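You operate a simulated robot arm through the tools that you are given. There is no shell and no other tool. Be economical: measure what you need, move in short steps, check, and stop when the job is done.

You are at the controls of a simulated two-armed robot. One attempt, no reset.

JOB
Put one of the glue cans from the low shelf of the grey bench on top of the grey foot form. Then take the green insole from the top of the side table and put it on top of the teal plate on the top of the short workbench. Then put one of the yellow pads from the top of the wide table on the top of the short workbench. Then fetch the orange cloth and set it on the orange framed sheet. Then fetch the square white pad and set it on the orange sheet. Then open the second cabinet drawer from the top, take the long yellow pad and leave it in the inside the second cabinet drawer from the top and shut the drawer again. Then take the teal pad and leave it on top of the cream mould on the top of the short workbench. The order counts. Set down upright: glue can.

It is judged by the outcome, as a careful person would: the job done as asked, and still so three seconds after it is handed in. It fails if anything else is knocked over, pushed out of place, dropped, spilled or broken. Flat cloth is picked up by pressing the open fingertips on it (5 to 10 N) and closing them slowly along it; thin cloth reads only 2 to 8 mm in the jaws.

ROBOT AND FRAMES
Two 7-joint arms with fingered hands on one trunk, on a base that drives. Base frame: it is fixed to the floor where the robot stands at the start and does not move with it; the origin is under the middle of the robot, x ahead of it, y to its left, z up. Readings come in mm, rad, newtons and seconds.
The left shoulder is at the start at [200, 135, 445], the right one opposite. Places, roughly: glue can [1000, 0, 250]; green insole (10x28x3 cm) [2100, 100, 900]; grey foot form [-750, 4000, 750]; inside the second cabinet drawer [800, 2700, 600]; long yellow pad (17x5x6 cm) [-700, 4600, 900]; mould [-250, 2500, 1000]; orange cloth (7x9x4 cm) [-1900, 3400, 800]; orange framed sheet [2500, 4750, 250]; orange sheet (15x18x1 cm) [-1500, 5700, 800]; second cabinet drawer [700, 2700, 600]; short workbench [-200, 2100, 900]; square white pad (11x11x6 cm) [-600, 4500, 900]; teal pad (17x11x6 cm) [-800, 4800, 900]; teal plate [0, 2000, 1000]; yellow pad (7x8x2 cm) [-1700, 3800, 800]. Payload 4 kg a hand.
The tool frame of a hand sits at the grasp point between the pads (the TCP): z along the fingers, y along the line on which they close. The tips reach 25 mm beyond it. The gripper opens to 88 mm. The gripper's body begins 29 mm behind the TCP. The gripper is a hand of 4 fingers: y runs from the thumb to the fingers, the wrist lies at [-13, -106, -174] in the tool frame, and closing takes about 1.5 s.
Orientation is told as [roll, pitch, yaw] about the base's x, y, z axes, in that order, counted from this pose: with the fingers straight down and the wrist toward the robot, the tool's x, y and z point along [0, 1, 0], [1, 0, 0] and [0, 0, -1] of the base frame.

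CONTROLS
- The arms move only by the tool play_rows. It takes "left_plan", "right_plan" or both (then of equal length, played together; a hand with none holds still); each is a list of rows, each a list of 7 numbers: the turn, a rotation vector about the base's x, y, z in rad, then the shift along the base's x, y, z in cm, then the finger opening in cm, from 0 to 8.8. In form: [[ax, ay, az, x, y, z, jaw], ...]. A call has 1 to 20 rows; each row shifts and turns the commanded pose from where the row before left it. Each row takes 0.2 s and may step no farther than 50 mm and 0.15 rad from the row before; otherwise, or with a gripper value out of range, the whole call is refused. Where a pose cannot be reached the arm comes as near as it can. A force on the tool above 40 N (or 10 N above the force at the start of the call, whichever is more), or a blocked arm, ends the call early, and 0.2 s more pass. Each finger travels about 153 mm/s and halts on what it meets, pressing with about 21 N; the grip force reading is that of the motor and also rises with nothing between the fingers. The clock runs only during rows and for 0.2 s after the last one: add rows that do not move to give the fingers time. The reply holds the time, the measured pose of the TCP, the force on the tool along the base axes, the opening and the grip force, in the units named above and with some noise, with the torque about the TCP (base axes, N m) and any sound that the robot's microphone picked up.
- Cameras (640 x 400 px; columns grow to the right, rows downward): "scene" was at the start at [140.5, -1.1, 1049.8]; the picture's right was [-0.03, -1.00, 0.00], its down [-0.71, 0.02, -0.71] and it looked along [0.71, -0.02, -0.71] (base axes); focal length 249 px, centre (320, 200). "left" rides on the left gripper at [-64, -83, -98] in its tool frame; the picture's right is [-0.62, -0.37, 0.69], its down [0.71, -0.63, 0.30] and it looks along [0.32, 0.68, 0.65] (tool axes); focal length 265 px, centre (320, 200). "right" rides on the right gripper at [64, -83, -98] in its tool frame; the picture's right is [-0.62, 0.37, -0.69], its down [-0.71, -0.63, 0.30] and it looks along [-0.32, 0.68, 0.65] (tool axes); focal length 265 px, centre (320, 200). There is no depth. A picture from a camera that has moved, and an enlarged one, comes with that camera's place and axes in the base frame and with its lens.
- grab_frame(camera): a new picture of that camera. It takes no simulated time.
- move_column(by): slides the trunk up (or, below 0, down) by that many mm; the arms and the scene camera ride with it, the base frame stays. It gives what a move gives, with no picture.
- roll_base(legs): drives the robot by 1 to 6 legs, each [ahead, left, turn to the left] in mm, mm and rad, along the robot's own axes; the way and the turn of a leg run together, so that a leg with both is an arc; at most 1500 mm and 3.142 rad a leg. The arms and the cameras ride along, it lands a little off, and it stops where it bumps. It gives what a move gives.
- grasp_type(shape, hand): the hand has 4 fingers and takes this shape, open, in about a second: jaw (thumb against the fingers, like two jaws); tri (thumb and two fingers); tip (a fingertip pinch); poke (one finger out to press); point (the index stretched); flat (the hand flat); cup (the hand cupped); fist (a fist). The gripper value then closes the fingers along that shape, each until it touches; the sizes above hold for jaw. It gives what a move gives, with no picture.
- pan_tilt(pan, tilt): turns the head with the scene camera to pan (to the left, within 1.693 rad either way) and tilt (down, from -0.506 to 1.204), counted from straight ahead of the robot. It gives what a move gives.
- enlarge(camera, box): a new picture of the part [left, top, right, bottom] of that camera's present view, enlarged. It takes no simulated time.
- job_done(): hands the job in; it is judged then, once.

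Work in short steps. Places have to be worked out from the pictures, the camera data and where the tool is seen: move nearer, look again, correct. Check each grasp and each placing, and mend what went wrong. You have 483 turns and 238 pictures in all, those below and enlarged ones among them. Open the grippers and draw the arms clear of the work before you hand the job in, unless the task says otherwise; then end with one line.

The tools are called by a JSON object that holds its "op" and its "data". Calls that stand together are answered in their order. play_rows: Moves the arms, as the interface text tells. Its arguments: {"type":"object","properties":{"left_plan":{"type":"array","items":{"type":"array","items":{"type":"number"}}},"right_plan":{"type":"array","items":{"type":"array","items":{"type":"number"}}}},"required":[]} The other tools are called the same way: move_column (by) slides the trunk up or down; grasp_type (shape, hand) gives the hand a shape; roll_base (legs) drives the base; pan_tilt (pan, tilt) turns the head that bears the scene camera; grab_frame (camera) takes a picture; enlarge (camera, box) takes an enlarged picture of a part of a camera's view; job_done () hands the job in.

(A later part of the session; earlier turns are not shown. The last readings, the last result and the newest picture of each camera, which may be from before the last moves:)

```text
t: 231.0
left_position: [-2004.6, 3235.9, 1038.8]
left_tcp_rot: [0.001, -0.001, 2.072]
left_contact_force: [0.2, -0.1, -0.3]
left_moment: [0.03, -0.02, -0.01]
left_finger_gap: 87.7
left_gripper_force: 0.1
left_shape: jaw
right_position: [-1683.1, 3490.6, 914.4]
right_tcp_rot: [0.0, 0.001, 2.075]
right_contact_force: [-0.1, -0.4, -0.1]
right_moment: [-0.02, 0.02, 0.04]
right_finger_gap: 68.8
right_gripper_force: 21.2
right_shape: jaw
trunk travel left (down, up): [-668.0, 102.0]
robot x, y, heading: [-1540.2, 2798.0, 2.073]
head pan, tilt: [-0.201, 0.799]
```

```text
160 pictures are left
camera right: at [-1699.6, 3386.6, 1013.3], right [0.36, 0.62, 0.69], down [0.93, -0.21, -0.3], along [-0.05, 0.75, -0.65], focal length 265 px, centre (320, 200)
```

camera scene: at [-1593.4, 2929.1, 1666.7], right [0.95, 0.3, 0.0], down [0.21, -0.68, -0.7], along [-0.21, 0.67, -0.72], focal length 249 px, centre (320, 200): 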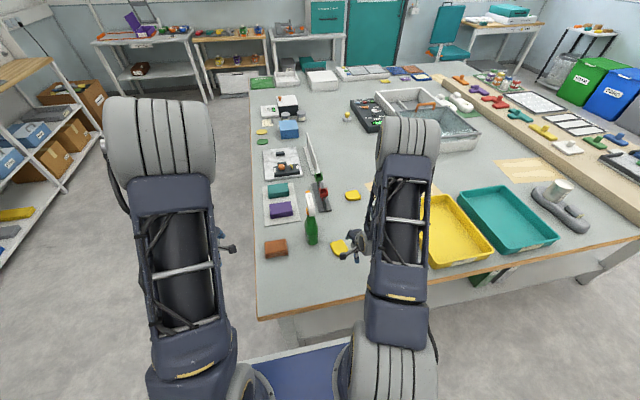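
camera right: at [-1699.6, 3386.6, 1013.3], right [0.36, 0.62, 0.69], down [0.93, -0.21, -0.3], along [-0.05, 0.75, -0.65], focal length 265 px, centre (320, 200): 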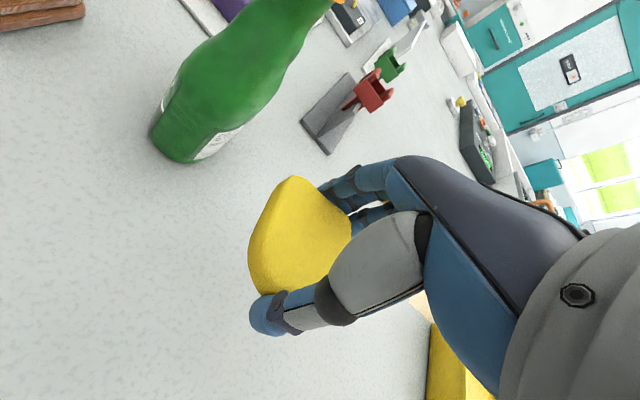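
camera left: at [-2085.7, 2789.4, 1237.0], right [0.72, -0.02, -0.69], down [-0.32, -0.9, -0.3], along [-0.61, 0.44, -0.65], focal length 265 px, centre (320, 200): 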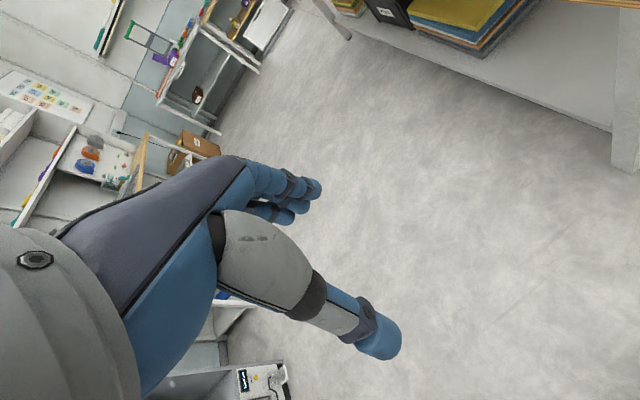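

Pad held. I back off, raise the trunk, turn to face the short workbench, and go to its free right-hand area.

{"op": "roll_base", "data": {"legs": [[-280, 0, 0], [0, 320, 0], [0, 0, -1.575], [0, -1290, 0]]}}

{"op": "move_column", "data": {"by": 100}}

{"op": "pan_tilt", "data": {"pan": -0.2, "tilt": 0.7}}

{"op": "grab_frame", "data": {"camera": "scene"}}

```text
t: 244.6
left_position: [-628.4, 1736.0, 1039.2]
left_tcp_rot: [0.001, 0.001, 0.497]
left_contact_force: [0.8, 0.3, -0.2]
left_moment: [-0.01, -0.04, 0.0]
left_finger_gap: 87.9
left_gripper_force: 0.0
left_shape: jaw
right_position: [-375.8, 1414.3, 914.8]
right_tcp_rot: [-0.001, -0.002, 0.5]
right_contact_force: [-0.1, 0.3, -0.3]
right_moment: [0.02, 0.04, -0.02]
right_finger_gap: 68.6
right_gripper_force: 20.8
right_shape: jaw
trunk travel left (down, up): [-668.0, 102.0]
robot x, y, heading: [-1064.5, 1273.2, 0.499]
head pan, tilt: [-0.201, 0.799]
```

```text
t: 245.9
left_position: [-628.1, 1735.8, 1138.6]
left_tcp_rot: [0.0, 0.0, 0.498]
left_contact_force: [0.2, -0.2, 1.0]
left_moment: [0.01, -0.01, -0.02]
left_finger_gap: 88.0
left_gripper_force: 0.0
left_shape: jaw
right_position: [-374.9, 1415.7, 1014.8]
right_tcp_rot: [-0.001, 0.001, 0.502]
right_contact_force: [-0.2, -0.3, -0.3]
right_moment: [-0.02, -0.03, -0.03]
right_finger_gap: 68.6
right_gripper_force: 21.1
right_shape: jaw
trunk travel left (down, up): [-768.0, 2.0]
robot x, y, heading: [-1065.8, 1276.0, 0.503]
head pan, tilt: [-0.201, 0.799]
```

```text
t: 246.6
left_position: [-628.4, 1736.2, 1138.6]
left_tcp_rot: [0.0, 0.0, 0.501]
left_contact_force: [-0.2, -0.6, 0.1]
left_moment: [-0.03, 0.0, 0.03]
left_finger_gap: 88.0
left_gripper_force: 0.0
left_shape: jaw
right_position: [-374.3, 1416.0, 1013.7]
right_tcp_rot: [-0.001, 0.0, 0.501]
right_contact_force: [-0.3, 0.7, 0.0]
right_moment: [0.03, -0.03, -0.03]
right_finger_gap: 68.7
right_gripper_force: 20.6
right_shape: jaw
trunk travel left (down, up): [-768.0, 2.0]
robot x, y, heading: [-1066.5, 1270.9, 0.503]
head pan, tilt: [-0.201, 0.7]
```

```text
159 pictures are left
camera scene: at [-933.7, 1328.2, 1774.9], right [0.29, -0.96, 0.0], down [-0.62, -0.19, -0.76], along [0.73, 0.22, -0.64], focal length 249 px, centre (320, 200)
```

scene: 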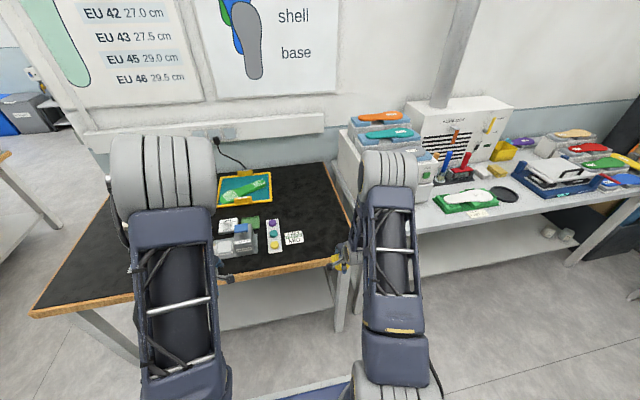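

Free mat area around (-30,1640). Drive forward 340 mm.

{"op": "roll_base", "data": {"legs": [[340, 0, 0]]}}

{"op": "grab_frame", "data": {"camera": "right"}}

{"op": "grab_frame", "data": {"camera": "scene"}}

```text
t: 248.8
left_position: [-327.2, 1900.7, 1138.7]
left_tcp_rot: [0.0, 0.0, 0.499]
left_contact_force: [-0.6, -0.8, 0.4]
left_moment: [-0.01, 0.0, -0.02]
left_finger_gap: 88.0
left_gripper_force: 0.1
left_shape: jaw
right_position: [-72.2, 1581.9, 1014.2]
right_tcp_rot: [-0.001, -0.001, 0.503]
right_contact_force: [-0.2, -0.4, 0.5]
right_moment: [-0.04, 0.0, 0.02]
right_finger_gap: 68.8
right_gripper_force: 21.6
right_shape: jaw
trunk travel left (down, up): [-768.0, 2.0]
robot x, y, heading: [-765.4, 1438.3, 0.501]
head pan, tilt: [-0.201, 0.7]
```

```text
158 pictures are left
camera right: at [-176.6, 1597.3, 1113.2], right [0.62, -0.37, 0.69], down [-0.21, -0.93, -0.3], along [0.76, 0.04, -0.65], focal length 265 px, centre (320, 200)
```

right: 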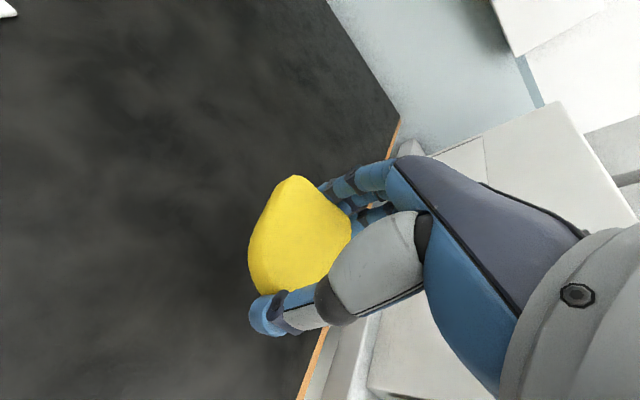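

```text
157 pictures are left
camera scene: at [-632.5, 1492.6, 1775.0], right [0.29, -0.96, 0.0], down [-0.62, -0.19, -0.76], along [0.73, 0.23, -0.64], focal length 249 px, centre (320, 200)
```

scene: 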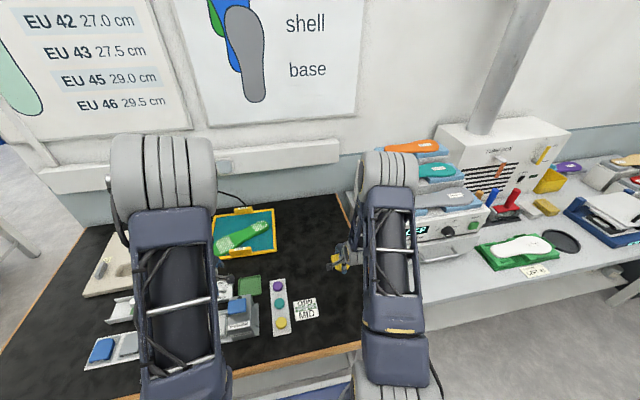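

Shift 50 mm left onto the mat and lower.

{"op": "play_rows", "data": {"right_plan": [[0, 0, 0, -1.2, 2.2, -1, 4.5], [0, 0, 0, -1.2, 2.2, -2, 4.5], [0, 0, 0, 0, 0, -2.5, 4.5], [0, 0, 0, 0, 0, -1.0, 4.5], [0, 0, 0, 0, 0, -0.7, 4.5], [0, 0, 0, 0, 0, -0.4, 4.5], [0, 0, 0, 0, 0, -0.4, 4.5], [0, 0, 0, 0, 0, -0.4, 4.5], [0, 0, 0, 0, 0, -0.4, 4.5]]}}

{"op": "grab_frame", "data": {"camera": "right"}}

```text
t: 250.8
left_position: [-327.2, 1899.6, 1138.2]
left_tcp_rot: [-0.002, 0.0, 0.499]
left_contact_force: [0.8, -0.2, 0.1]
left_moment: [-0.03, -0.05, 0.0]
left_finger_gap: 87.5
left_gripper_force: 0.0
left_shape: jaw
right_position: [-97.3, 1623.8, 927.0]
right_tcp_rot: [-0.001, 0.0, 0.503]
right_contact_force: [0.3, -0.1, -0.2]
right_moment: [0.01, -0.02, -0.03]
right_finger_gap: 68.2
right_gripper_force: 21.0
right_shape: jaw
trunk travel left (down, up): [-768.0, 2.0]
robot x, y, heading: [-765.3, 1438.9, 0.5]
head pan, tilt: [-0.201, 0.7]
```

```text
156 pictures are left
camera right: at [-200.8, 1641.4, 1025.2], right [0.62, -0.37, 0.69], down [-0.21, -0.93, -0.3], along [0.75, 0.04, -0.65], focal length 265 px, centre (320, 200)
```

right: 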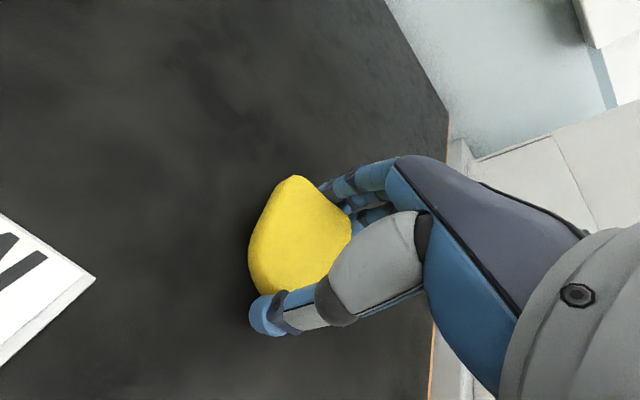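

Not yet touching; small steps further.

{"op": "play_rows", "data": {"right_plan": [[0, 0, 0, 0, 0, -0.3, 4.5], [0, 0, 0, 0, 0, -0.3, 4.5], [0, 0, 0, 0, 0, -0.3, 4.5], [0, 0, 0, 0, 0, -0.3, 4.5], [0, 0, 0, 0, 0, -0.3, 4.5], [0, 0, 0, 0, 0, -0.3, 4.5]]}}

```text
t: 251.5
left_position: [-328.4, 1901.0, 1139.5]
left_tcp_rot: [0.0, -0.002, 0.496]
left_contact_force: [-0.2, -0.1, 0.4]
left_moment: [0.0, -0.01, 0.03]
left_finger_gap: 87.6
left_gripper_force: 0.0
left_shape: jaw
right_position: [-93.6, 1627.4, 924.8]
right_tcp_rot: [0.0, -0.015, 0.503]
right_contact_force: [-3.3, -2.3, 19.9]
right_moment: [-0.2, 0.43, -0.02]
right_finger_gap: 65.8
right_gripper_force: 21.3
right_shape: jaw
trunk travel left (down, up): [-768.0, 2.0]
robot x, y, heading: [-768.6, 1440.2, 0.503]
head pan, tilt: [-0.201, 0.7]
stopped in row 3 (right hand): the force on the tool passed its limit at 46 N (the readings are from after the stop); the commanded pose is now the measured one
```

Touched down. Open and rise (keeping low reach to avoid the stretched pose).

{"op": "play_rows", "data": {"right_plan": [[0, 0, 0, 0, 0, 0.2, 6.8], [0, 0, 0, 0, 0, 0, 7.8], [0, 0, 0, 0, 0, 0, 8.8], [0, 0, 0, 0, 0, 0, 8.8], [0, 0, 0, 0, 0, 1, 8.8], [0, 0, 0, 0, 0, 3, 8.8], [0, 0, 0, 0, 0, 4, 8.8]]}}

{"op": "grab_frame", "data": {"camera": "right"}}

```text
t: 253.1
left_position: [-326.8, 1901.0, 1138.4]
left_tcp_rot: [0.0, -0.001, 0.498]
left_contact_force: [0.3, 0.3, 1.2]
left_moment: [-0.01, 0.0, 0.01]
left_finger_gap: 88.0
left_gripper_force: 0.1
left_shape: jaw
right_position: [-94.0, 1626.0, 1006.0]
right_tcp_rot: [0.001, -0.009, 0.501]
right_contact_force: [-0.2, 0.0, -0.8]
right_moment: [0.06, 0.02, 0.01]
right_finger_gap: 87.8
right_gripper_force: 0.1
right_shape: jaw
trunk travel left (down, up): [-768.0, 2.0]
robot x, y, heading: [-766.6, 1437.7, 0.499]
head pan, tilt: [-0.201, 0.7]
```

```text
155 pictures are left
camera right: at [-198.1, 1642.2, 1103.2], right [0.62, -0.37, 0.7], down [-0.21, -0.93, -0.31], along [0.76, 0.05, -0.65], focal length 265 px, centre (320, 200)
```

right: 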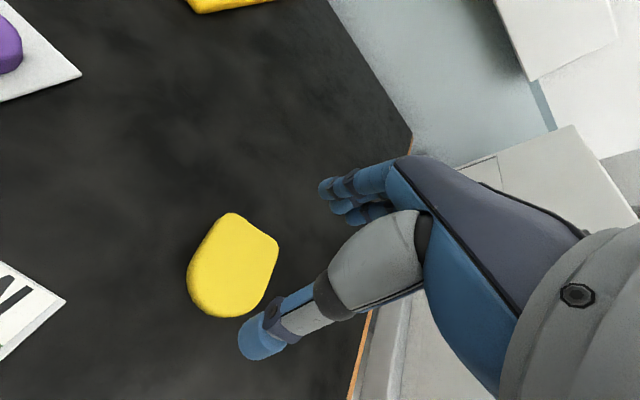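

Yellow pad is on the workbench. Next the orange cloth: I drive back to the wide table's left end.

{"op": "roll_base", "data": {"legs": [[-340, 0, 0], [0, 1300, 0], [0, 0, 1.572], [0, -60, 0], [230, 0, 0]]}}

{"op": "pan_tilt", "data": {"pan": -0.1, "tilt": 0.8}}

{"op": "grab_frame", "data": {"camera": "scene"}}

{"op": "grab_frame", "data": {"camera": "right"}}

```text
t: 267.2
left_position: [-2199.6, 3083.0, 1138.7]
left_tcp_rot: [0.002, -0.001, 2.067]
left_contact_force: [0.4, -0.5, 0.2]
left_moment: [-0.01, 0.01, -0.02]
left_finger_gap: 87.8
left_gripper_force: 0.0
left_shape: jaw
right_position: [-1923.1, 3316.1, 1005.6]
right_tcp_rot: [-0.001, -0.013, 2.068]
right_contact_force: [-0.1, 0.0, 0.1]
right_moment: [0.0, 0.0, -0.02]
right_finger_gap: 87.8
right_gripper_force: 0.0
right_shape: jaw
trunk travel left (down, up): [-768.0, 2.0]
robot x, y, heading: [-1735.3, 2645.6, 2.067]
head pan, tilt: [-0.201, 0.7]
```

```text
t: 267.9
left_position: [-2199.4, 3083.1, 1137.3]
left_tcp_rot: [-0.001, -0.002, 2.066]
left_contact_force: [-0.3, 0.5, -0.4]
left_moment: [-0.01, 0.03, -0.01]
left_finger_gap: 87.9
left_gripper_force: 0.0
left_shape: jaw
right_position: [-1922.9, 3316.3, 1006.0]
right_tcp_rot: [0.0, -0.01, 2.068]
right_contact_force: [-0.3, 0.7, -0.4]
right_moment: [0.01, -0.03, 0.0]
right_finger_gap: 87.7
right_gripper_force: 0.1
right_shape: jaw
trunk travel left (down, up): [-768.0, 2.0]
robot x, y, heading: [-1736.7, 2644.0, 2.065]
head pan, tilt: [-0.099, 0.799]
```

```text
154 pictures are left
camera scene: at [-1798.4, 2772.6, 1766.8], right [0.92, 0.39, 0.0], down [0.28, -0.66, -0.7], along [-0.27, 0.64, -0.72], focal length 249 px, centre (320, 200)
```

scene: 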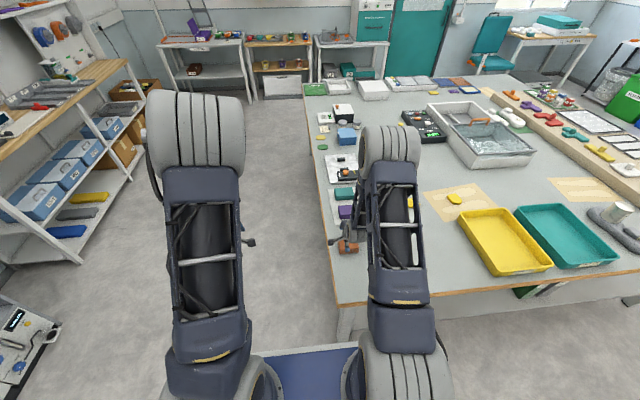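

```text
153 pictures are left
camera right: at [-1939.3, 3212.2, 1103.3], right [0.37, 0.61, 0.7], down [0.93, -0.21, -0.31], along [-0.04, 0.76, -0.65], focal length 265 px, centre (320, 200)
```

right: 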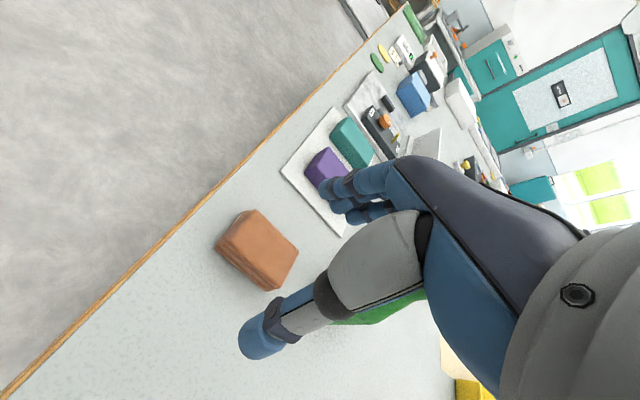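

Enlarging the cloth.

{"op": "enlarge", "data": {"camera": "right", "box": [190, 180, 330, 310]}}

```text
3.08 times, centred on (260, 245) of right
camera zoom: at [-1939.3, 3212.2, 1103.3], right [0.37, 0.61, 0.7], down [0.93, -0.21, -0.31], along [-0.04, 0.76, -0.65], focal length 817 px, centre (505, 62)
```

zoom: 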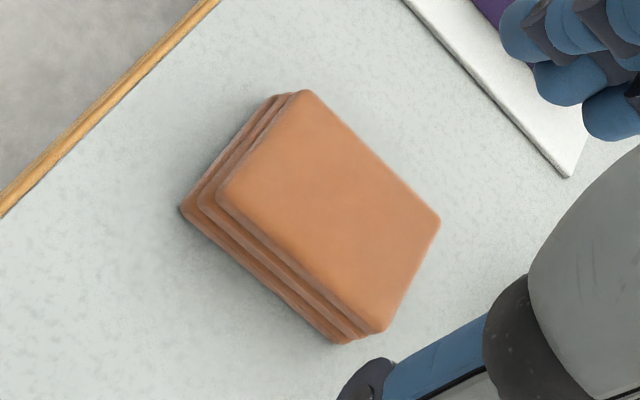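

A folded stack at about (-1922,3400), short side (~55–65 mm) along my closing direction. Moving above and down.

{"op": "play_rows", "data": {"right_plan": [[0, 0.01, 0, 0, 2.8, -3, 8.8], [0, 0, 0, 0, 2.8, -3, 8.8], [0, 0, 0, 0.1, 2.8, -3, 8.8], [0, 0, 0, 0, 0, -2, 8.8], [0, 0, 0, 0, 0, -1, 8.8], [0, 0, 0, 0, 0, 0, 8.8]]}}

{"op": "grab_frame", "data": {"camera": "right"}}

```text
t: 269.2
left_position: [-2198.2, 3084.1, 1138.6]
left_tcp_rot: [-0.001, 0.001, 2.067]
left_contact_force: [0.2, 0.6, 0.1]
left_moment: [0.03, 0.01, 0.01]
left_finger_gap: 87.7
left_gripper_force: 0.1
left_shape: jaw
right_position: [-1922.1, 3400.7, 885.4]
right_tcp_rot: [0.008, -0.016, 2.069]
right_contact_force: [-0.3, -0.1, -0.6]
right_moment: [0.0, 0.0, -0.01]
right_finger_gap: 87.9
right_gripper_force: 0.1
right_shape: jaw
trunk travel left (down, up): [-768.0, 2.0]
robot x, y, heading: [-1740.7, 2645.6, 2.063]
head pan, tilt: [-0.099, 0.799]
```

```text
151 pictures are left
camera right: at [-1937.0, 3296.5, 983.6], right [0.38, 0.61, 0.69], down [0.92, -0.21, -0.32], along [-0.05, 0.76, -0.65], focal length 265 px, centre (320, 200)
```

right: 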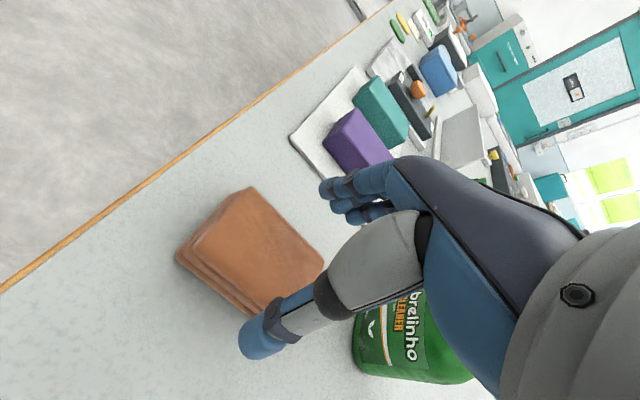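

Shift 6 mm and descend around the stack.

{"op": "play_rows", "data": {"right_plan": [[0, 0, 0, -0.6, -0.1, -1.5, 8.8], [0, 0, 0, 0, 0, -1.5, 8.8], [0, 0, 0, 0, 0, -1.0, 8.8], [0, 0, 0, 0, 0, -0.6, 8.8], [0, 0, 0, 0, 0, -0.5, 8.8], [0, 0, 0, 0, 0, -0.4, 8.8], [0, 0, 0, 0, 0, 0, 8.8]]}}

{"op": "grab_frame", "data": {"camera": "right"}}

```text
t: 270.9
left_position: [-2199.2, 3083.1, 1138.4]
left_tcp_rot: [0.001, 0.001, 2.065]
left_contact_force: [0.8, -0.9, -0.2]
left_moment: [0.0, -0.01, 0.0]
left_finger_gap: 87.8
left_gripper_force: 0.0
left_shape: jaw
right_position: [-1927.8, 3400.6, 830.6]
right_tcp_rot: [0.008, -0.016, 2.068]
right_contact_force: [-0.3, 0.5, 1.2]
right_moment: [0.04, 0.02, 0.0]
right_finger_gap: 87.8
right_gripper_force: 0.1
right_shape: jaw
trunk travel left (down, up): [-768.0, 2.0]
robot x, y, heading: [-1739.3, 2645.7, 2.068]
head pan, tilt: [-0.099, 0.799]
```

```text
150 pictures are left
camera right: at [-1943.4, 3295.0, 928.5], right [0.38, 0.61, 0.69], down [0.92, -0.21, -0.32], along [-0.05, 0.76, -0.65], focal length 265 px, centre (320, 200)
```

right: 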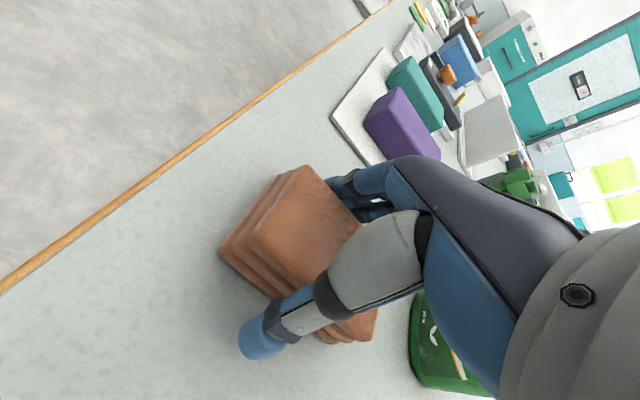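

Straddling the stack. Closing slowly.

{"op": "play_rows", "data": {"right_plan": [[0, 0, 0, 0, 0, -0.2, 7.8], [0, 0, 0, 0, 0, 0, 7.0], [0, 0, 0, 0, 0, 0, 6.2], [0, 0, 0, 0, 0, 0, 5.4], [0, 0, 0, 0, 0, 0, 4.6], [0, 0, 0, 0, 0, 0, 3.8], [0, 0, 0, 0, 0, 0, 3.8]]}}

{"op": "grab_frame", "data": {"camera": "right"}}

```text
t: 272.4
left_position: [-2199.8, 3084.2, 1138.0]
left_tcp_rot: [0.0, 0.001, 2.067]
left_contact_force: [0.0, 0.3, 0.4]
left_moment: [0.0, -0.02, 0.04]
left_finger_gap: 87.9
left_gripper_force: 0.1
left_shape: jaw
right_position: [-1929.0, 3399.4, 829.8]
right_tcp_rot: [0.008, -0.014, 2.068]
right_contact_force: [0.2, 0.4, -0.2]
right_moment: [0.03, -0.01, -0.01]
right_finger_gap: 59.2
right_gripper_force: 20.4
right_shape: jaw
trunk travel left (down, up): [-768.0, 2.0]
robot x, y, heading: [-1735.3, 2644.3, 2.068]
head pan, tilt: [-0.099, 0.799]
```

```text
149 pictures are left
camera right: at [-1943.4, 3295.1, 926.7], right [0.38, 0.61, 0.69], down [0.92, -0.21, -0.32], along [-0.05, 0.76, -0.65], focal length 265 px, centre (320, 200)
```

right: 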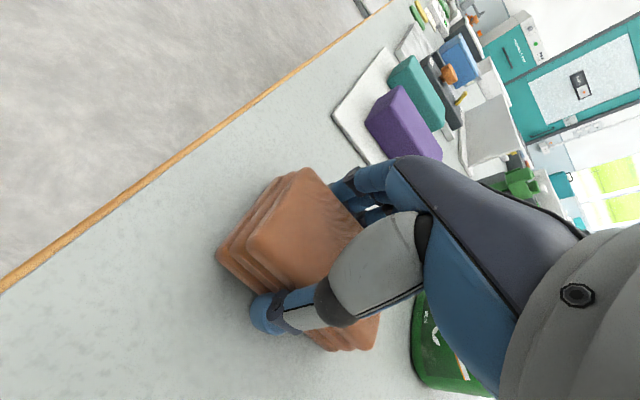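

Firm at 59 mm. Lift.

{"op": "play_rows", "data": {"right_plan": [[0, 0, 0, 0, 0, 1, 3.8], [0, 0, 0, 0, 0, 2, 3.8], [0, 0, 0, 0, 0, 3, 3.8], [0, 0, 0, 0, 0, 3, 3.8], [0, 0, 0, 0, 0, 0, 3.8]]}}

{"op": "grab_frame", "data": {"camera": "right"}}

```text
t: 273.6
left_position: [-2198.6, 3084.0, 1138.5]
left_tcp_rot: [0.0, 0.001, 2.065]
left_contact_force: [-0.6, -0.7, 0.8]
left_moment: [0.0, 0.0, 0.02]
left_finger_gap: 87.7
left_gripper_force: 0.1
left_shape: jaw
right_position: [-1929.3, 3399.5, 919.9]
right_tcp_rot: [0.009, -0.014, 2.068]
right_contact_force: [0.8, -0.4, -1.1]
right_moment: [-0.01, 0.01, 0.03]
right_finger_gap: 59.2
right_gripper_force: 20.6
right_shape: jaw
trunk travel left (down, up): [-768.0, 2.0]
robot x, y, heading: [-1738.1, 2640.4, 2.066]
head pan, tilt: [-0.099, 0.799]
```

```text
148 pictures are left
camera right: at [-1943.8, 3295.0, 1017.7], right [0.38, 0.61, 0.69], down [0.92, -0.21, -0.32], along [-0.05, 0.76, -0.65], focal length 265 px, centre (320, 200)
```

right: 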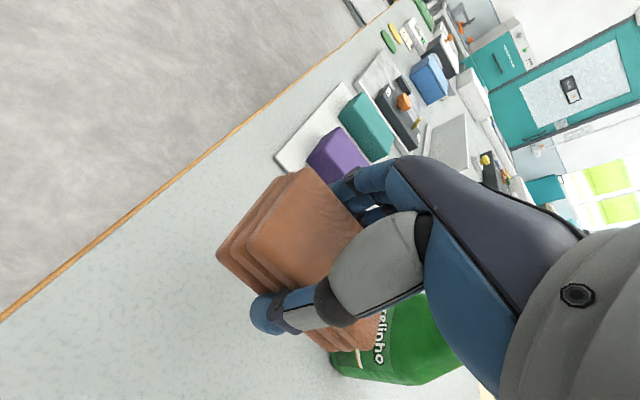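

Stack held well. Next: drive through the gap to the far shelf with the orange framed sheet.

{"op": "roll_base", "data": {"legs": [[-280, 0, 0], [0, 0, -1.567], [0, 150, 0], [1400, 0, 0], [1000, 0, 0]]}}

{"op": "pan_tilt", "data": {"pan": 0, "tilt": 0.5}}

{"op": "grab_frame", "data": {"camera": "scene"}}

```text
t: 291.8
left_position: [836.3, 4199.2, 1138.8]
left_tcp_rot: [0.002, 0.001, 0.526]
left_contact_force: [-0.1, 0.2, 0.0]
left_moment: [-0.01, 0.03, -0.03]
left_finger_gap: 87.7
left_gripper_force: 0.0
left_shape: jaw
right_position: [1160.4, 3939.8, 919.8]
right_tcp_rot: [0.01, -0.015, 0.531]
right_contact_force: [0.2, -0.2, -0.2]
right_moment: [0.0, -0.03, 0.02]
right_finger_gap: 59.0
right_gripper_force: 20.7
right_shape: jaw
trunk travel left (down, up): [-768.0, 2.0]
robot x, y, heading: [412.9, 3723.5, 0.53]
head pan, tilt: [-0.099, 0.799]
```

```text
t: 292.6
left_position: [835.7, 4199.8, 1138.4]
left_tcp_rot: [0.001, 0.0, 0.528]
left_contact_force: [0.7, 0.5, 0.1]
left_moment: [0.02, 0.0, -0.02]
left_finger_gap: 88.0
left_gripper_force: 0.1
left_shape: jaw
right_position: [1159.3, 3941.7, 920.5]
right_tcp_rot: [0.009, -0.016, 0.53]
right_contact_force: [0.4, 0.3, 0.2]
right_moment: [-0.04, 0.0, -0.04]
right_finger_gap: 58.9
right_gripper_force: 20.7
right_shape: jaw
trunk travel left (down, up): [-768.0, 2.0]
robot x, y, heading: [410.8, 3726.0, 0.529]
head pan, tilt: [0.0, 0.499]
```

```text
147 pictures are left
camera scene: at [541.3, 3802.2, 1792.6], right [0.5, -0.86, 0.0], down [-0.41, -0.24, -0.88], along [0.76, 0.44, -0.48], focal length 249 px, centre (320, 200)
```

scene: 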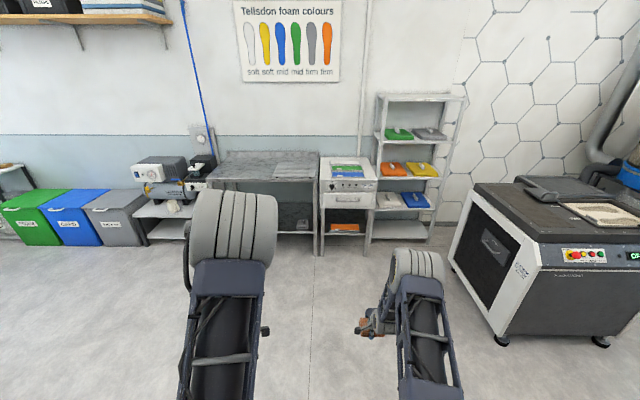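

The orange framed sheet is on the low shelf beneath the small oven at ~(2560,4690). Enlarging.

{"op": "enlarge", "data": {"camera": "scene", "box": [290, 140, 450, 260]}}

```text
3.33 times, centred on (370, 200) of scene
camera zoom: at [541.3, 3802.2, 1792.6], right [0.5, -0.86, 0.0], down [-0.41, -0.24, -0.88], along [0.76, 0.44, -0.48], focal length 830 px, centre (153, 200)
```

zoom: 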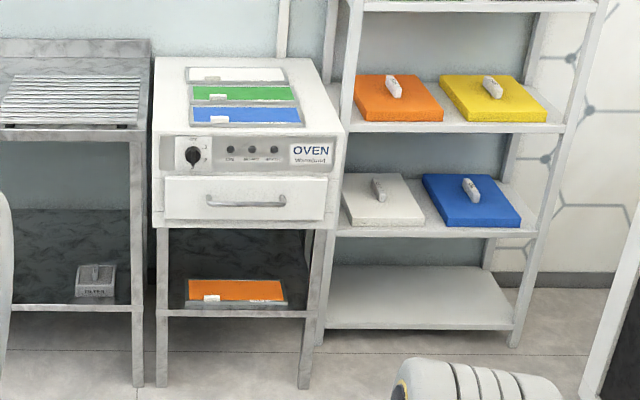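

Shelf z≈275, oven underside z≈580, sheet centre ≈ (2543,4657). I straighten heading, approach, and lower the trunk before entering under the oven.

{"op": "roll_base", "data": {"legs": [[0, 0, -0.029], [1200, 0, 0]]}}

{"op": "move_column", "data": {"by": -350}}

{"op": "move_column", "data": {"by": -200}}

{"op": "pan_tilt", "data": {"pan": -0.1, "tilt": 0.5}}

{"op": "grab_frame", "data": {"camera": "scene"}}

{"op": "grab_frame", "data": {"camera": "right"}}

```text
t: 299.0
left_position: [1901.8, 4774.6, 1138.3]
left_tcp_rot: [0.002, 0.002, 0.508]
left_contact_force: [1.4, 0.0, -0.7]
left_moment: [-0.01, -0.01, 0.03]
left_finger_gap: 87.9
left_gripper_force: 0.2
left_shape: jaw
right_position: [2219.7, 4508.1, 919.8]
right_tcp_rot: [0.009, -0.016, 0.51]
right_contact_force: [-0.3, 0.6, -0.3]
right_moment: [0.02, 0.02, -0.01]
right_finger_gap: 58.9
right_gripper_force: 21.6
right_shape: jaw
trunk travel left (down, up): [-768.0, 2.0]
robot x, y, heading: [1464.9, 4308.1, 0.509]
head pan, tilt: [0.0, 0.499]
```

```text
t: 302.5
left_position: [1900.6, 4773.8, 787.9]
left_tcp_rot: [-0.001, -0.001, 0.511]
left_contact_force: [-0.7, 0.3, -0.9]
left_moment: [0.0, -0.02, -0.01]
left_finger_gap: 87.8
left_gripper_force: 0.1
left_shape: jaw
right_position: [2219.8, 4508.0, 569.7]
right_tcp_rot: [0.009, -0.015, 0.512]
right_contact_force: [-1.1, 0.2, 0.0]
right_moment: [0.04, 0.03, -0.01]
right_finger_gap: 59.1
right_gripper_force: 20.9
right_shape: jaw
trunk travel left (down, up): [-418.0, 352.0]
robot x, y, heading: [1468.7, 4307.1, 0.509]
head pan, tilt: [0.0, 0.499]
```

```text
t: 304.6
left_position: [1901.3, 4773.7, 589.4]
left_tcp_rot: [0.0, -0.001, 0.508]
left_contact_force: [0.2, 0.3, 0.9]
left_moment: [0.04, -0.03, -0.02]
left_finger_gap: 87.7
left_gripper_force: 0.0
left_shape: jaw
right_position: [2220.0, 4507.6, 370.4]
right_tcp_rot: [0.008, -0.016, 0.511]
right_contact_force: [1.1, -1.0, -1.5]
right_moment: [-0.02, -0.01, -0.03]
right_finger_gap: 59.1
right_gripper_force: 20.5
right_shape: jaw
trunk travel left (down, up): [-218.0, 552.0]
robot x, y, heading: [1469.4, 4306.2, 0.507]
head pan, tilt: [0.0, 0.499]
```

```text
t: 305.3
left_position: [1900.7, 4775.2, 587.7]
left_tcp_rot: [0.0, 0.002, 0.511]
left_contact_force: [0.5, 0.3, 0.4]
left_moment: [0.02, -0.01, -0.02]
left_finger_gap: 87.7
left_gripper_force: 0.1
left_shape: jaw
right_position: [2219.3, 4508.9, 370.0]
right_tcp_rot: [0.009, -0.014, 0.513]
right_contact_force: [-0.2, 0.4, -0.2]
right_moment: [0.05, -0.02, 0.03]
right_finger_gap: 59.3
right_gripper_force: 20.9
right_shape: jaw
trunk travel left (down, up): [-218.0, 552.0]
robot x, y, heading: [1467.0, 4305.7, 0.511]
head pan, tilt: [-0.099, 0.499]
```

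```text
145 pictures are left
camera scene: at [1602.1, 4373.7, 1242.7], right [0.4, -0.92, 0.0], down [-0.44, -0.19, -0.88], along [0.81, 0.35, -0.48], focal length 249 px, centre (320, 200)
```

scene: 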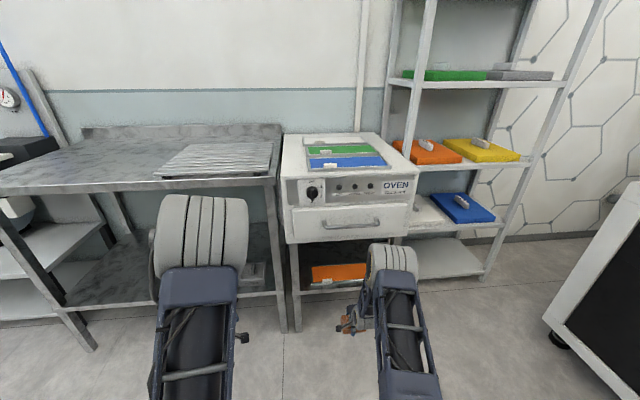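

```text
144 pictures are left
camera right: at [2115.3, 4522.5, 467.5], right [0.62, -0.37, 0.69], down [-0.2, -0.93, -0.32], along [0.76, 0.06, -0.65], focal length 265 px, centre (320, 200)
```

right: 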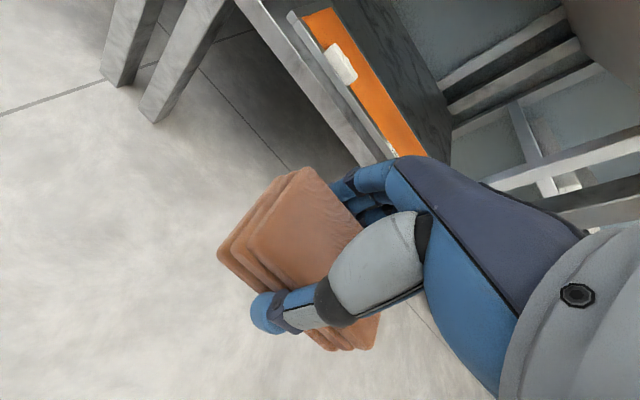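

Sheet spans b≈4390–4520 around a≈2880. Drive forward 230 mm at this low height, then extend the arm.

{"op": "roll_base", "data": {"legs": [[230, 0, 0]]}}

{"op": "play_rows", "data": {"right_plan": [[0, 0, 0, 0, 0, -1.5, 3.8], [0, 0, 0, 1.3, 0.7, -0.5, 3.8], [0, 0, 0, 1.3, 0.7, 0, 3.8], [0, 0, 0, 0, 0, 0, 3.8]]}}

{"op": "grab_frame", "data": {"camera": "scene"}}

{"op": "grab_frame", "data": {"camera": "right"}}

```text
t: 307.0
left_position: [2100.4, 4887.7, 588.8]
left_tcp_rot: [0.001, 0.0, 0.512]
left_contact_force: [0.3, 0.0, -0.5]
left_moment: [-0.02, -0.01, -0.01]
left_finger_gap: 87.9
left_gripper_force: 0.0
left_shape: jaw
right_position: [2421.0, 4621.7, 370.5]
right_tcp_rot: [0.008, -0.016, 0.513]
right_contact_force: [-0.1, 1.1, 0.7]
right_moment: [0.0, 0.0, 0.01]
right_finger_gap: 58.9
right_gripper_force: 21.2
right_shape: jaw
trunk travel left (down, up): [-218.0, 552.0]
robot x, y, heading: [1669.2, 4419.7, 0.508]
head pan, tilt: [-0.099, 0.499]
```

```text
t: 308.0
left_position: [2101.3, 4886.4, 588.3]
left_tcp_rot: [0.001, -0.002, 0.512]
left_contact_force: [-1.0, -0.2, 0.3]
left_moment: [0.03, 0.02, 0.0]
left_finger_gap: 87.6
left_gripper_force: 0.0
left_shape: jaw
right_position: [2448.5, 4635.1, 352.4]
right_tcp_rot: [0.006, -0.02, 0.511]
right_contact_force: [-6.6, -8.7, 34.5]
right_moment: [-0.07, 0.01, 0.01]
right_finger_gap: 56.0
right_gripper_force: 20.3
right_shape: jaw
trunk travel left (down, up): [-218.0, 552.0]
robot x, y, heading: [1668.6, 4423.0, 0.515]
head pan, tilt: [-0.099, 0.499]
```

```text
143 pictures are left
camera scene: at [1802.3, 4486.0, 1243.0], right [0.4, -0.92, 0.0], down [-0.44, -0.19, -0.88], along [0.81, 0.35, -0.48], focal length 249 px, centre (320, 200)
```

scene: 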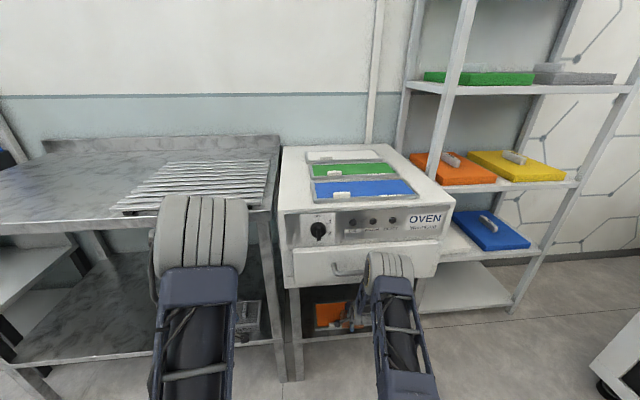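

```text
142 pictures are left
camera right: at [2342.8, 4649.9, 448.9], right [0.62, -0.37, 0.7], down [-0.2, -0.93, -0.32], along [0.76, 0.06, -0.64], focal length 265 px, centre (320, 200)
```

right: 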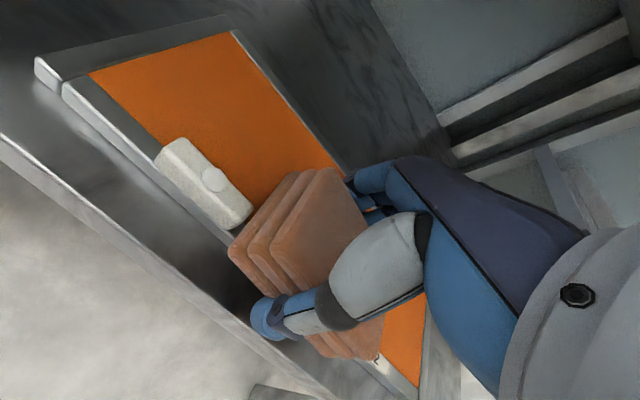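

Contact (34 N up): shelf is higher than estimated. Raise 20 mm at once.

{"op": "play_rows", "data": {"right_plan": [[0, 0, 0, 0, 0, 1, 3.8], [0, 0, 0, 0, 0, 1, 3.8], [0, 0, 0, 0, 0, 0, 3.8]]}}

{"op": "grab_frame", "data": {"camera": "right"}}

{"op": "enlarge", "data": {"camera": "scene", "box": [270, 240, 430, 360]}}

```text
t: 308.8
left_position: [2101.2, 4887.2, 587.3]
left_tcp_rot: [0.0, 0.001, 0.511]
left_contact_force: [0.1, -0.4, 0.1]
left_moment: [-0.03, -0.01, 0.05]
left_finger_gap: 88.1
left_gripper_force: 0.1
left_shape: jaw
right_position: [2440.0, 4635.0, 361.9]
right_tcp_rot: [0.013, 0.001, 0.513]
right_contact_force: [0.8, -0.4, -0.7]
right_moment: [-0.03, 0.01, -0.01]
right_finger_gap: 57.3
right_gripper_force: 21.4
right_shape: jaw
trunk travel left (down, up): [-218.0, 552.0]
robot x, y, heading: [1668.9, 4417.8, 0.514]
head pan, tilt: [-0.099, 0.499]
```

```text
141 pictures are left
camera right: at [2336.8, 4648.3, 460.8], right [0.63, -0.37, 0.69], down [-0.2, -0.93, -0.31], along [0.75, 0.06, -0.66], focal length 265 px, centre (320, 200)
```

right: 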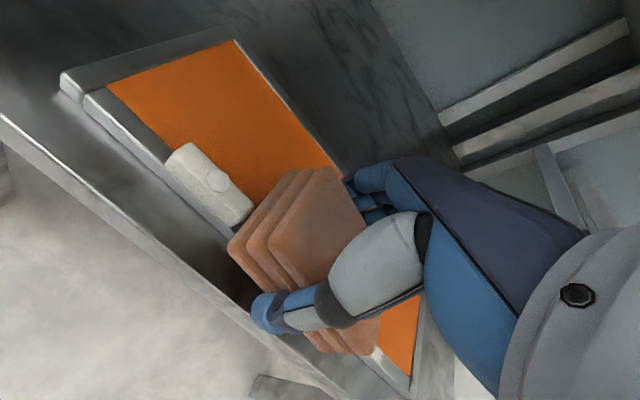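

```text
3.33 times, centred on (350, 300) of scene
camera zoom: at [1803.1, 4486.0, 1241.6], right [0.4, -0.92, 0.0], down [-0.44, -0.19, -0.88], along [0.8, 0.35, -0.48], focal length 830 px, centre (220, -133)
```

zoom: 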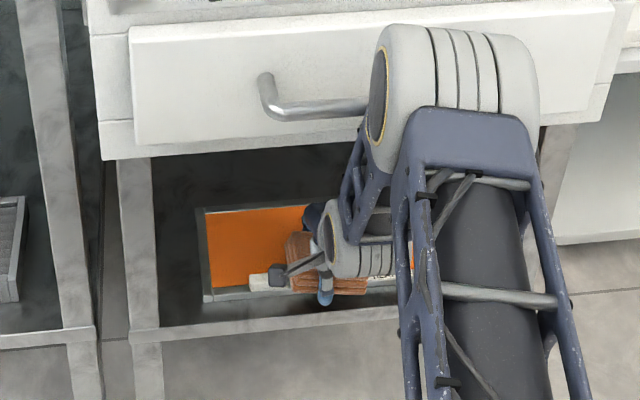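

Free again. The white handle block on the sheet's front edge is just left; I move right and inward over the orange area.

{"op": "play_rows", "data": {"right_plan": [[0, 0, 0, 1.2, -2.2, 0.5, 3.8], [0, 0, 0, 1.9, 1.0, 0, 3.8], [0, 0, 0, 1.9, 1.0, 0, 3.8], [0, 0, 0, 2.0, 1.1, 0, 3.8], [0, 0, 0, 0, 0, 0, 3.8]]}}

{"op": "grab_frame", "data": {"camera": "right"}}

{"op": "enlarge", "data": {"camera": "scene", "box": [270, 240, 430, 360]}}

```text
t: 310.2
left_position: [2094.3, 4875.6, 587.7]
left_tcp_rot: [0.002, -0.001, 0.504]
left_contact_force: [-0.1, 0.2, -0.4]
left_moment: [0.03, 0.03, 0.0]
left_finger_gap: 87.8
left_gripper_force: 0.1
left_shape: jaw
right_position: [2479.2, 4623.0, 351.8]
right_tcp_rot: [0.022, 0.048, 0.517]
right_contact_force: [-1.6, -0.8, 1.6]
right_moment: [-0.07, -0.12, -0.01]
right_finger_gap: 57.5
right_gripper_force: 21.1
right_shape: jaw
trunk travel left (down, up): [-218.0, 552.0]
robot x, y, heading: [1659.4, 4408.3, 0.501]
head pan, tilt: [-0.099, 0.499]
stopped in row 5 (right hand): the arm was blocked; the commanded pose is now the measured one
```

```text
139 pictures are left
camera right: at [2381.7, 4638.9, 455.8], right [0.66, -0.36, 0.66], down [-0.21, -0.93, -0.29], along [0.72, 0.05, -0.69], focal length 265 px, centre (320, 200)
```

right: 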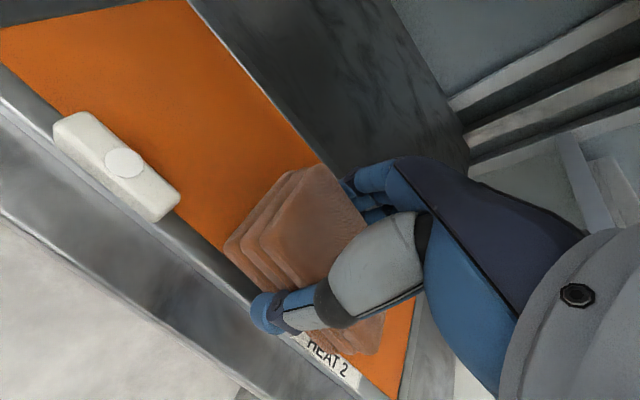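

```text
3.33 times, centred on (350, 300) of scene
camera zoom: at [1793.2, 4476.7, 1242.3], right [0.39, -0.92, 0.0], down [-0.44, -0.19, -0.88], along [0.81, 0.35, -0.48], focal length 830 px, centre (220, -133)
```

zoom: 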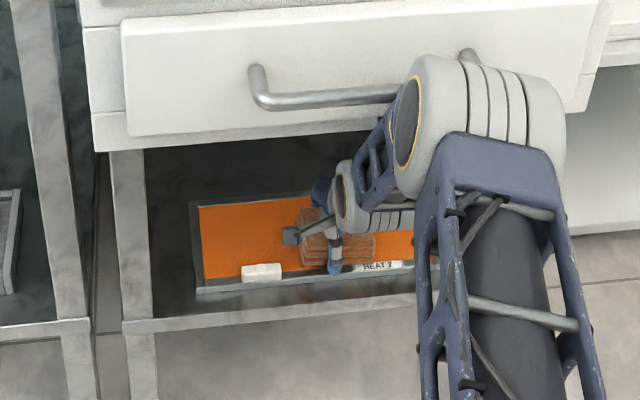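

The elbow pressed on the oven drawer front. I lift slightly, back the base 110 mm and will extend the arm more so the elbow stays clear.

{"op": "play_rows", "data": {"right_plan": [[0, 0, 0, -1.0, -0.5, 0.8, 3.8], [0.005, -0.053, 0, -1.0, -0.5, 0.5, 3.8], [0, 0, 0, 0, 0, 0, 3.8]]}}

{"op": "roll_base", "data": {"legs": [[-110, 0, 0]]}}

{"op": "enlarge", "data": {"camera": "scene", "box": [240, 120, 480, 340]}}

```text
t: 311.0
left_position: [2094.6, 4877.2, 587.7]
left_tcp_rot: [-0.002, -0.001, 0.506]
left_contact_force: [0.7, -0.1, -0.1]
left_moment: [0.0, -0.02, 0.03]
left_finger_gap: 87.8
left_gripper_force: 0.1
left_shape: jaw
right_position: [2462.6, 4615.7, 369.3]
right_tcp_rot: [-0.001, -0.006, 0.517]
right_contact_force: [0.4, -0.6, -1.3]
right_moment: [-0.03, 0.02, -0.01]
right_finger_gap: 57.2
right_gripper_force: 21.0
right_shape: jaw
trunk travel left (down, up): [-218.0, 552.0]
robot x, y, heading: [1657.8, 4411.2, 0.504]
head pan, tilt: [-0.099, 0.499]
```

```text
t: 312.2
left_position: [1998.0, 4824.0, 588.1]
left_tcp_rot: [0.0, -0.001, 0.504]
left_contact_force: [-0.1, 0.4, -0.4]
left_moment: [-0.02, 0.0, -0.02]
left_finger_gap: 87.8
left_gripper_force: 0.0
left_shape: jaw
right_position: [2366.3, 4562.4, 367.5]
right_tcp_rot: [-0.001, -0.005, 0.515]
right_contact_force: [0.1, 0.3, -0.9]
right_moment: [0.01, -0.02, 0.01]
right_finger_gap: 57.6
right_gripper_force: 20.7
right_shape: jaw
trunk travel left (down, up): [-218.0, 552.0]
robot x, y, heading: [1562.5, 4362.4, 0.506]
head pan, tilt: [-0.099, 0.499]
```

```text
1.82 times, centred on (360, 230) of scene
camera zoom: at [1698.9, 4424.9, 1242.7], right [0.39, -0.92, 0.0], down [-0.44, -0.19, -0.88], along [0.81, 0.35, -0.48], focal length 452 px, centre (247, 146)
```

zoom: 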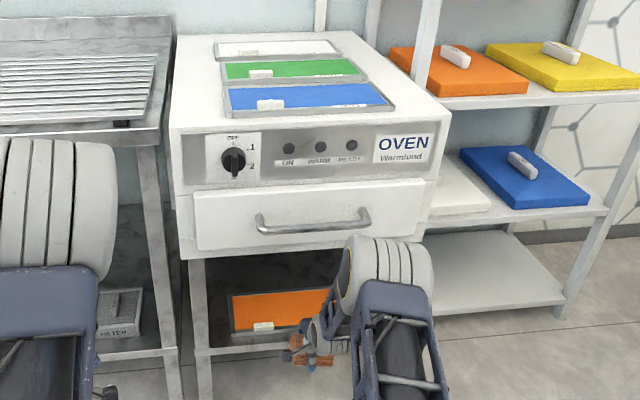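

Oven is undisturbed. I raise the hand 100 mm, lower the trunk 100 mm (elbow lower), move 50 mm forward, then extend.

{"op": "play_rows", "data": {"right_plan": [[0, 0, 0, 0, 0, 3.5, 3.8], [0, 0, 0, 0, 0, 3.5, 3.8], [0, 0, 0, 0, 0, 3, 3.8]]}}

{"op": "move_column", "data": {"by": -100}}

{"op": "roll_base", "data": {"legs": [[50, 0, 0]]}}

{"op": "grab_frame", "data": {"camera": "scene"}}

```text
t: 313.0
left_position: [1999.7, 4823.6, 588.2]
left_tcp_rot: [0.0, 0.001, 0.505]
left_contact_force: [-0.3, -0.2, -0.3]
left_moment: [0.0, 0.01, 0.03]
left_finger_gap: 87.6
left_gripper_force: 0.1
left_shape: jaw
right_position: [2367.6, 4562.4, 467.1]
right_tcp_rot: [0.002, -0.002, 0.515]
right_contact_force: [0.1, 0.0, -0.5]
right_moment: [0.0, 0.0, -0.01]
right_finger_gap: 57.5
right_gripper_force: 20.5
right_shape: jaw
trunk travel left (down, up): [-218.0, 552.0]
robot x, y, heading: [1561.4, 4361.5, 0.503]
head pan, tilt: [-0.099, 0.499]
```

```text
t: 314.4
left_position: [2000.2, 4823.3, 487.8]
left_tcp_rot: [-0.001, 0.001, 0.504]
left_contact_force: [0.0, 0.5, -0.6]
left_moment: [0.0, -0.03, -0.01]
left_finger_gap: 87.9
left_gripper_force: 0.1
left_shape: jaw
right_position: [2366.6, 4564.2, 365.7]
right_tcp_rot: [-0.002, -0.006, 0.517]
right_contact_force: [0.0, -0.1, 0.2]
right_moment: [0.03, -0.01, -0.01]
right_finger_gap: 56.7
right_gripper_force: 21.1
right_shape: jaw
trunk travel left (down, up): [-118.0, 652.0]
robot x, y, heading: [1565.1, 4357.9, 0.505]
head pan, tilt: [-0.099, 0.499]
```

```text
t: 315.3
left_position: [2042.6, 4847.8, 488.4]
left_tcp_rot: [0.0, -0.001, 0.505]
left_contact_force: [-1.0, -0.4, -0.2]
left_moment: [-0.02, 0.0, 0.0]
left_finger_gap: 87.7
left_gripper_force: 0.1
left_shape: jaw
right_position: [2410.3, 4587.4, 366.4]
right_tcp_rot: [-0.001, -0.006, 0.516]
right_contact_force: [0.1, -0.9, -0.9]
right_moment: [0.01, 0.0, 0.0]
right_finger_gap: 57.1
right_gripper_force: 20.9
right_shape: jaw
trunk travel left (down, up): [-118.0, 652.0]
robot x, y, heading: [1607.1, 4387.3, 0.504]
head pan, tilt: [-0.099, 0.499]
```

```text
136 pictures are left
camera scene: at [1742.9, 4449.3, 1142.7], right [0.39, -0.92, 0.0], down [-0.44, -0.19, -0.88], along [0.81, 0.35, -0.48], focal length 249 px, centre (320, 200)
```

scene: 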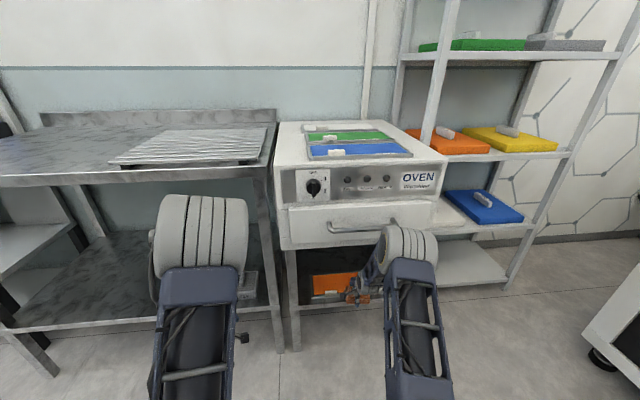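

Extending the arm toward the sheet in small steps.

{"op": "play_rows", "data": {"right_plan": [[0, 0, 0, 1.75, 0.95, 0, 3.8], [0, 0, 0, 1.75, 0.95, 0, 3.8], [0, 0, 0, 1.75, 0.95, 0, 3.8], [0, 0, 0, 1.75, 0.95, -0.5, 3.8], [0, 0, 0, 1.75, 1.0, -0.5, 3.8], [0, 0, 0, 0, 0, 0, 3.8]]}}

{"op": "grab_frame", "data": {"camera": "right"}}

{"op": "enlarge", "data": {"camera": "scene", "box": [270, 180, 470, 340]}}

```text
t: 316.7
left_position: [2043.8, 4848.3, 488.5]
left_tcp_rot: [0.0, 0.0, 0.504]
left_contact_force: [-0.2, 0.5, 0.3]
left_moment: [0.0, -0.03, 0.01]
left_finger_gap: 88.0
left_gripper_force: 0.0
left_shape: jaw
right_position: [2498.6, 4635.6, 356.3]
right_tcp_rot: [0.0, -0.003, 0.516]
right_contact_force: [-0.6, 0.5, -0.7]
right_moment: [0.01, 0.01, 0.0]
right_finger_gap: 57.6
right_gripper_force: 21.3
right_shape: jaw
trunk travel left (down, up): [-118.0, 652.0]
robot x, y, heading: [1608.4, 4382.1, 0.505]
head pan, tilt: [-0.099, 0.499]
```

```text
135 pictures are left
camera right: at [2394.5, 4650.7, 454.8], right [0.62, -0.36, 0.69], down [-0.19, -0.93, -0.31], along [0.76, 0.06, -0.65], focal length 265 px, centre (320, 200)
```

right: 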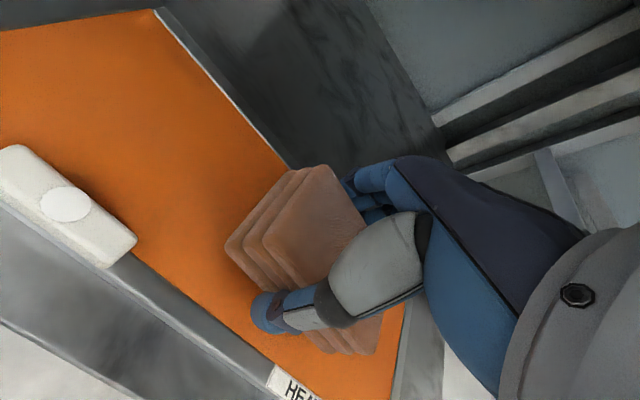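

```text
2.50 times, centred on (370, 260) of scene
camera zoom: at [1742.9, 4449.3, 1142.7], right [0.39, -0.92, 0.0], down [-0.44, -0.19, -0.88], along [0.81, 0.35, -0.48], focal length 622 px, centre (195, 50)
```

zoom: 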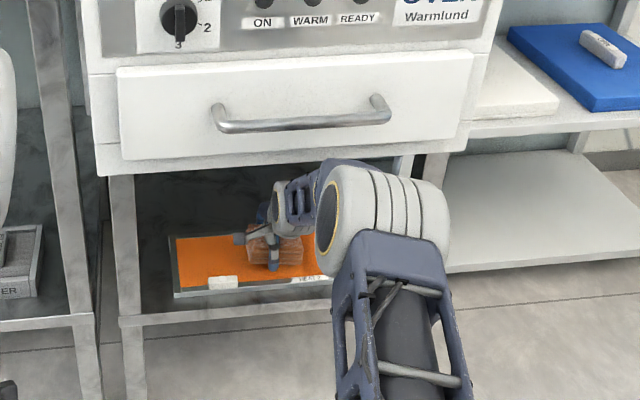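

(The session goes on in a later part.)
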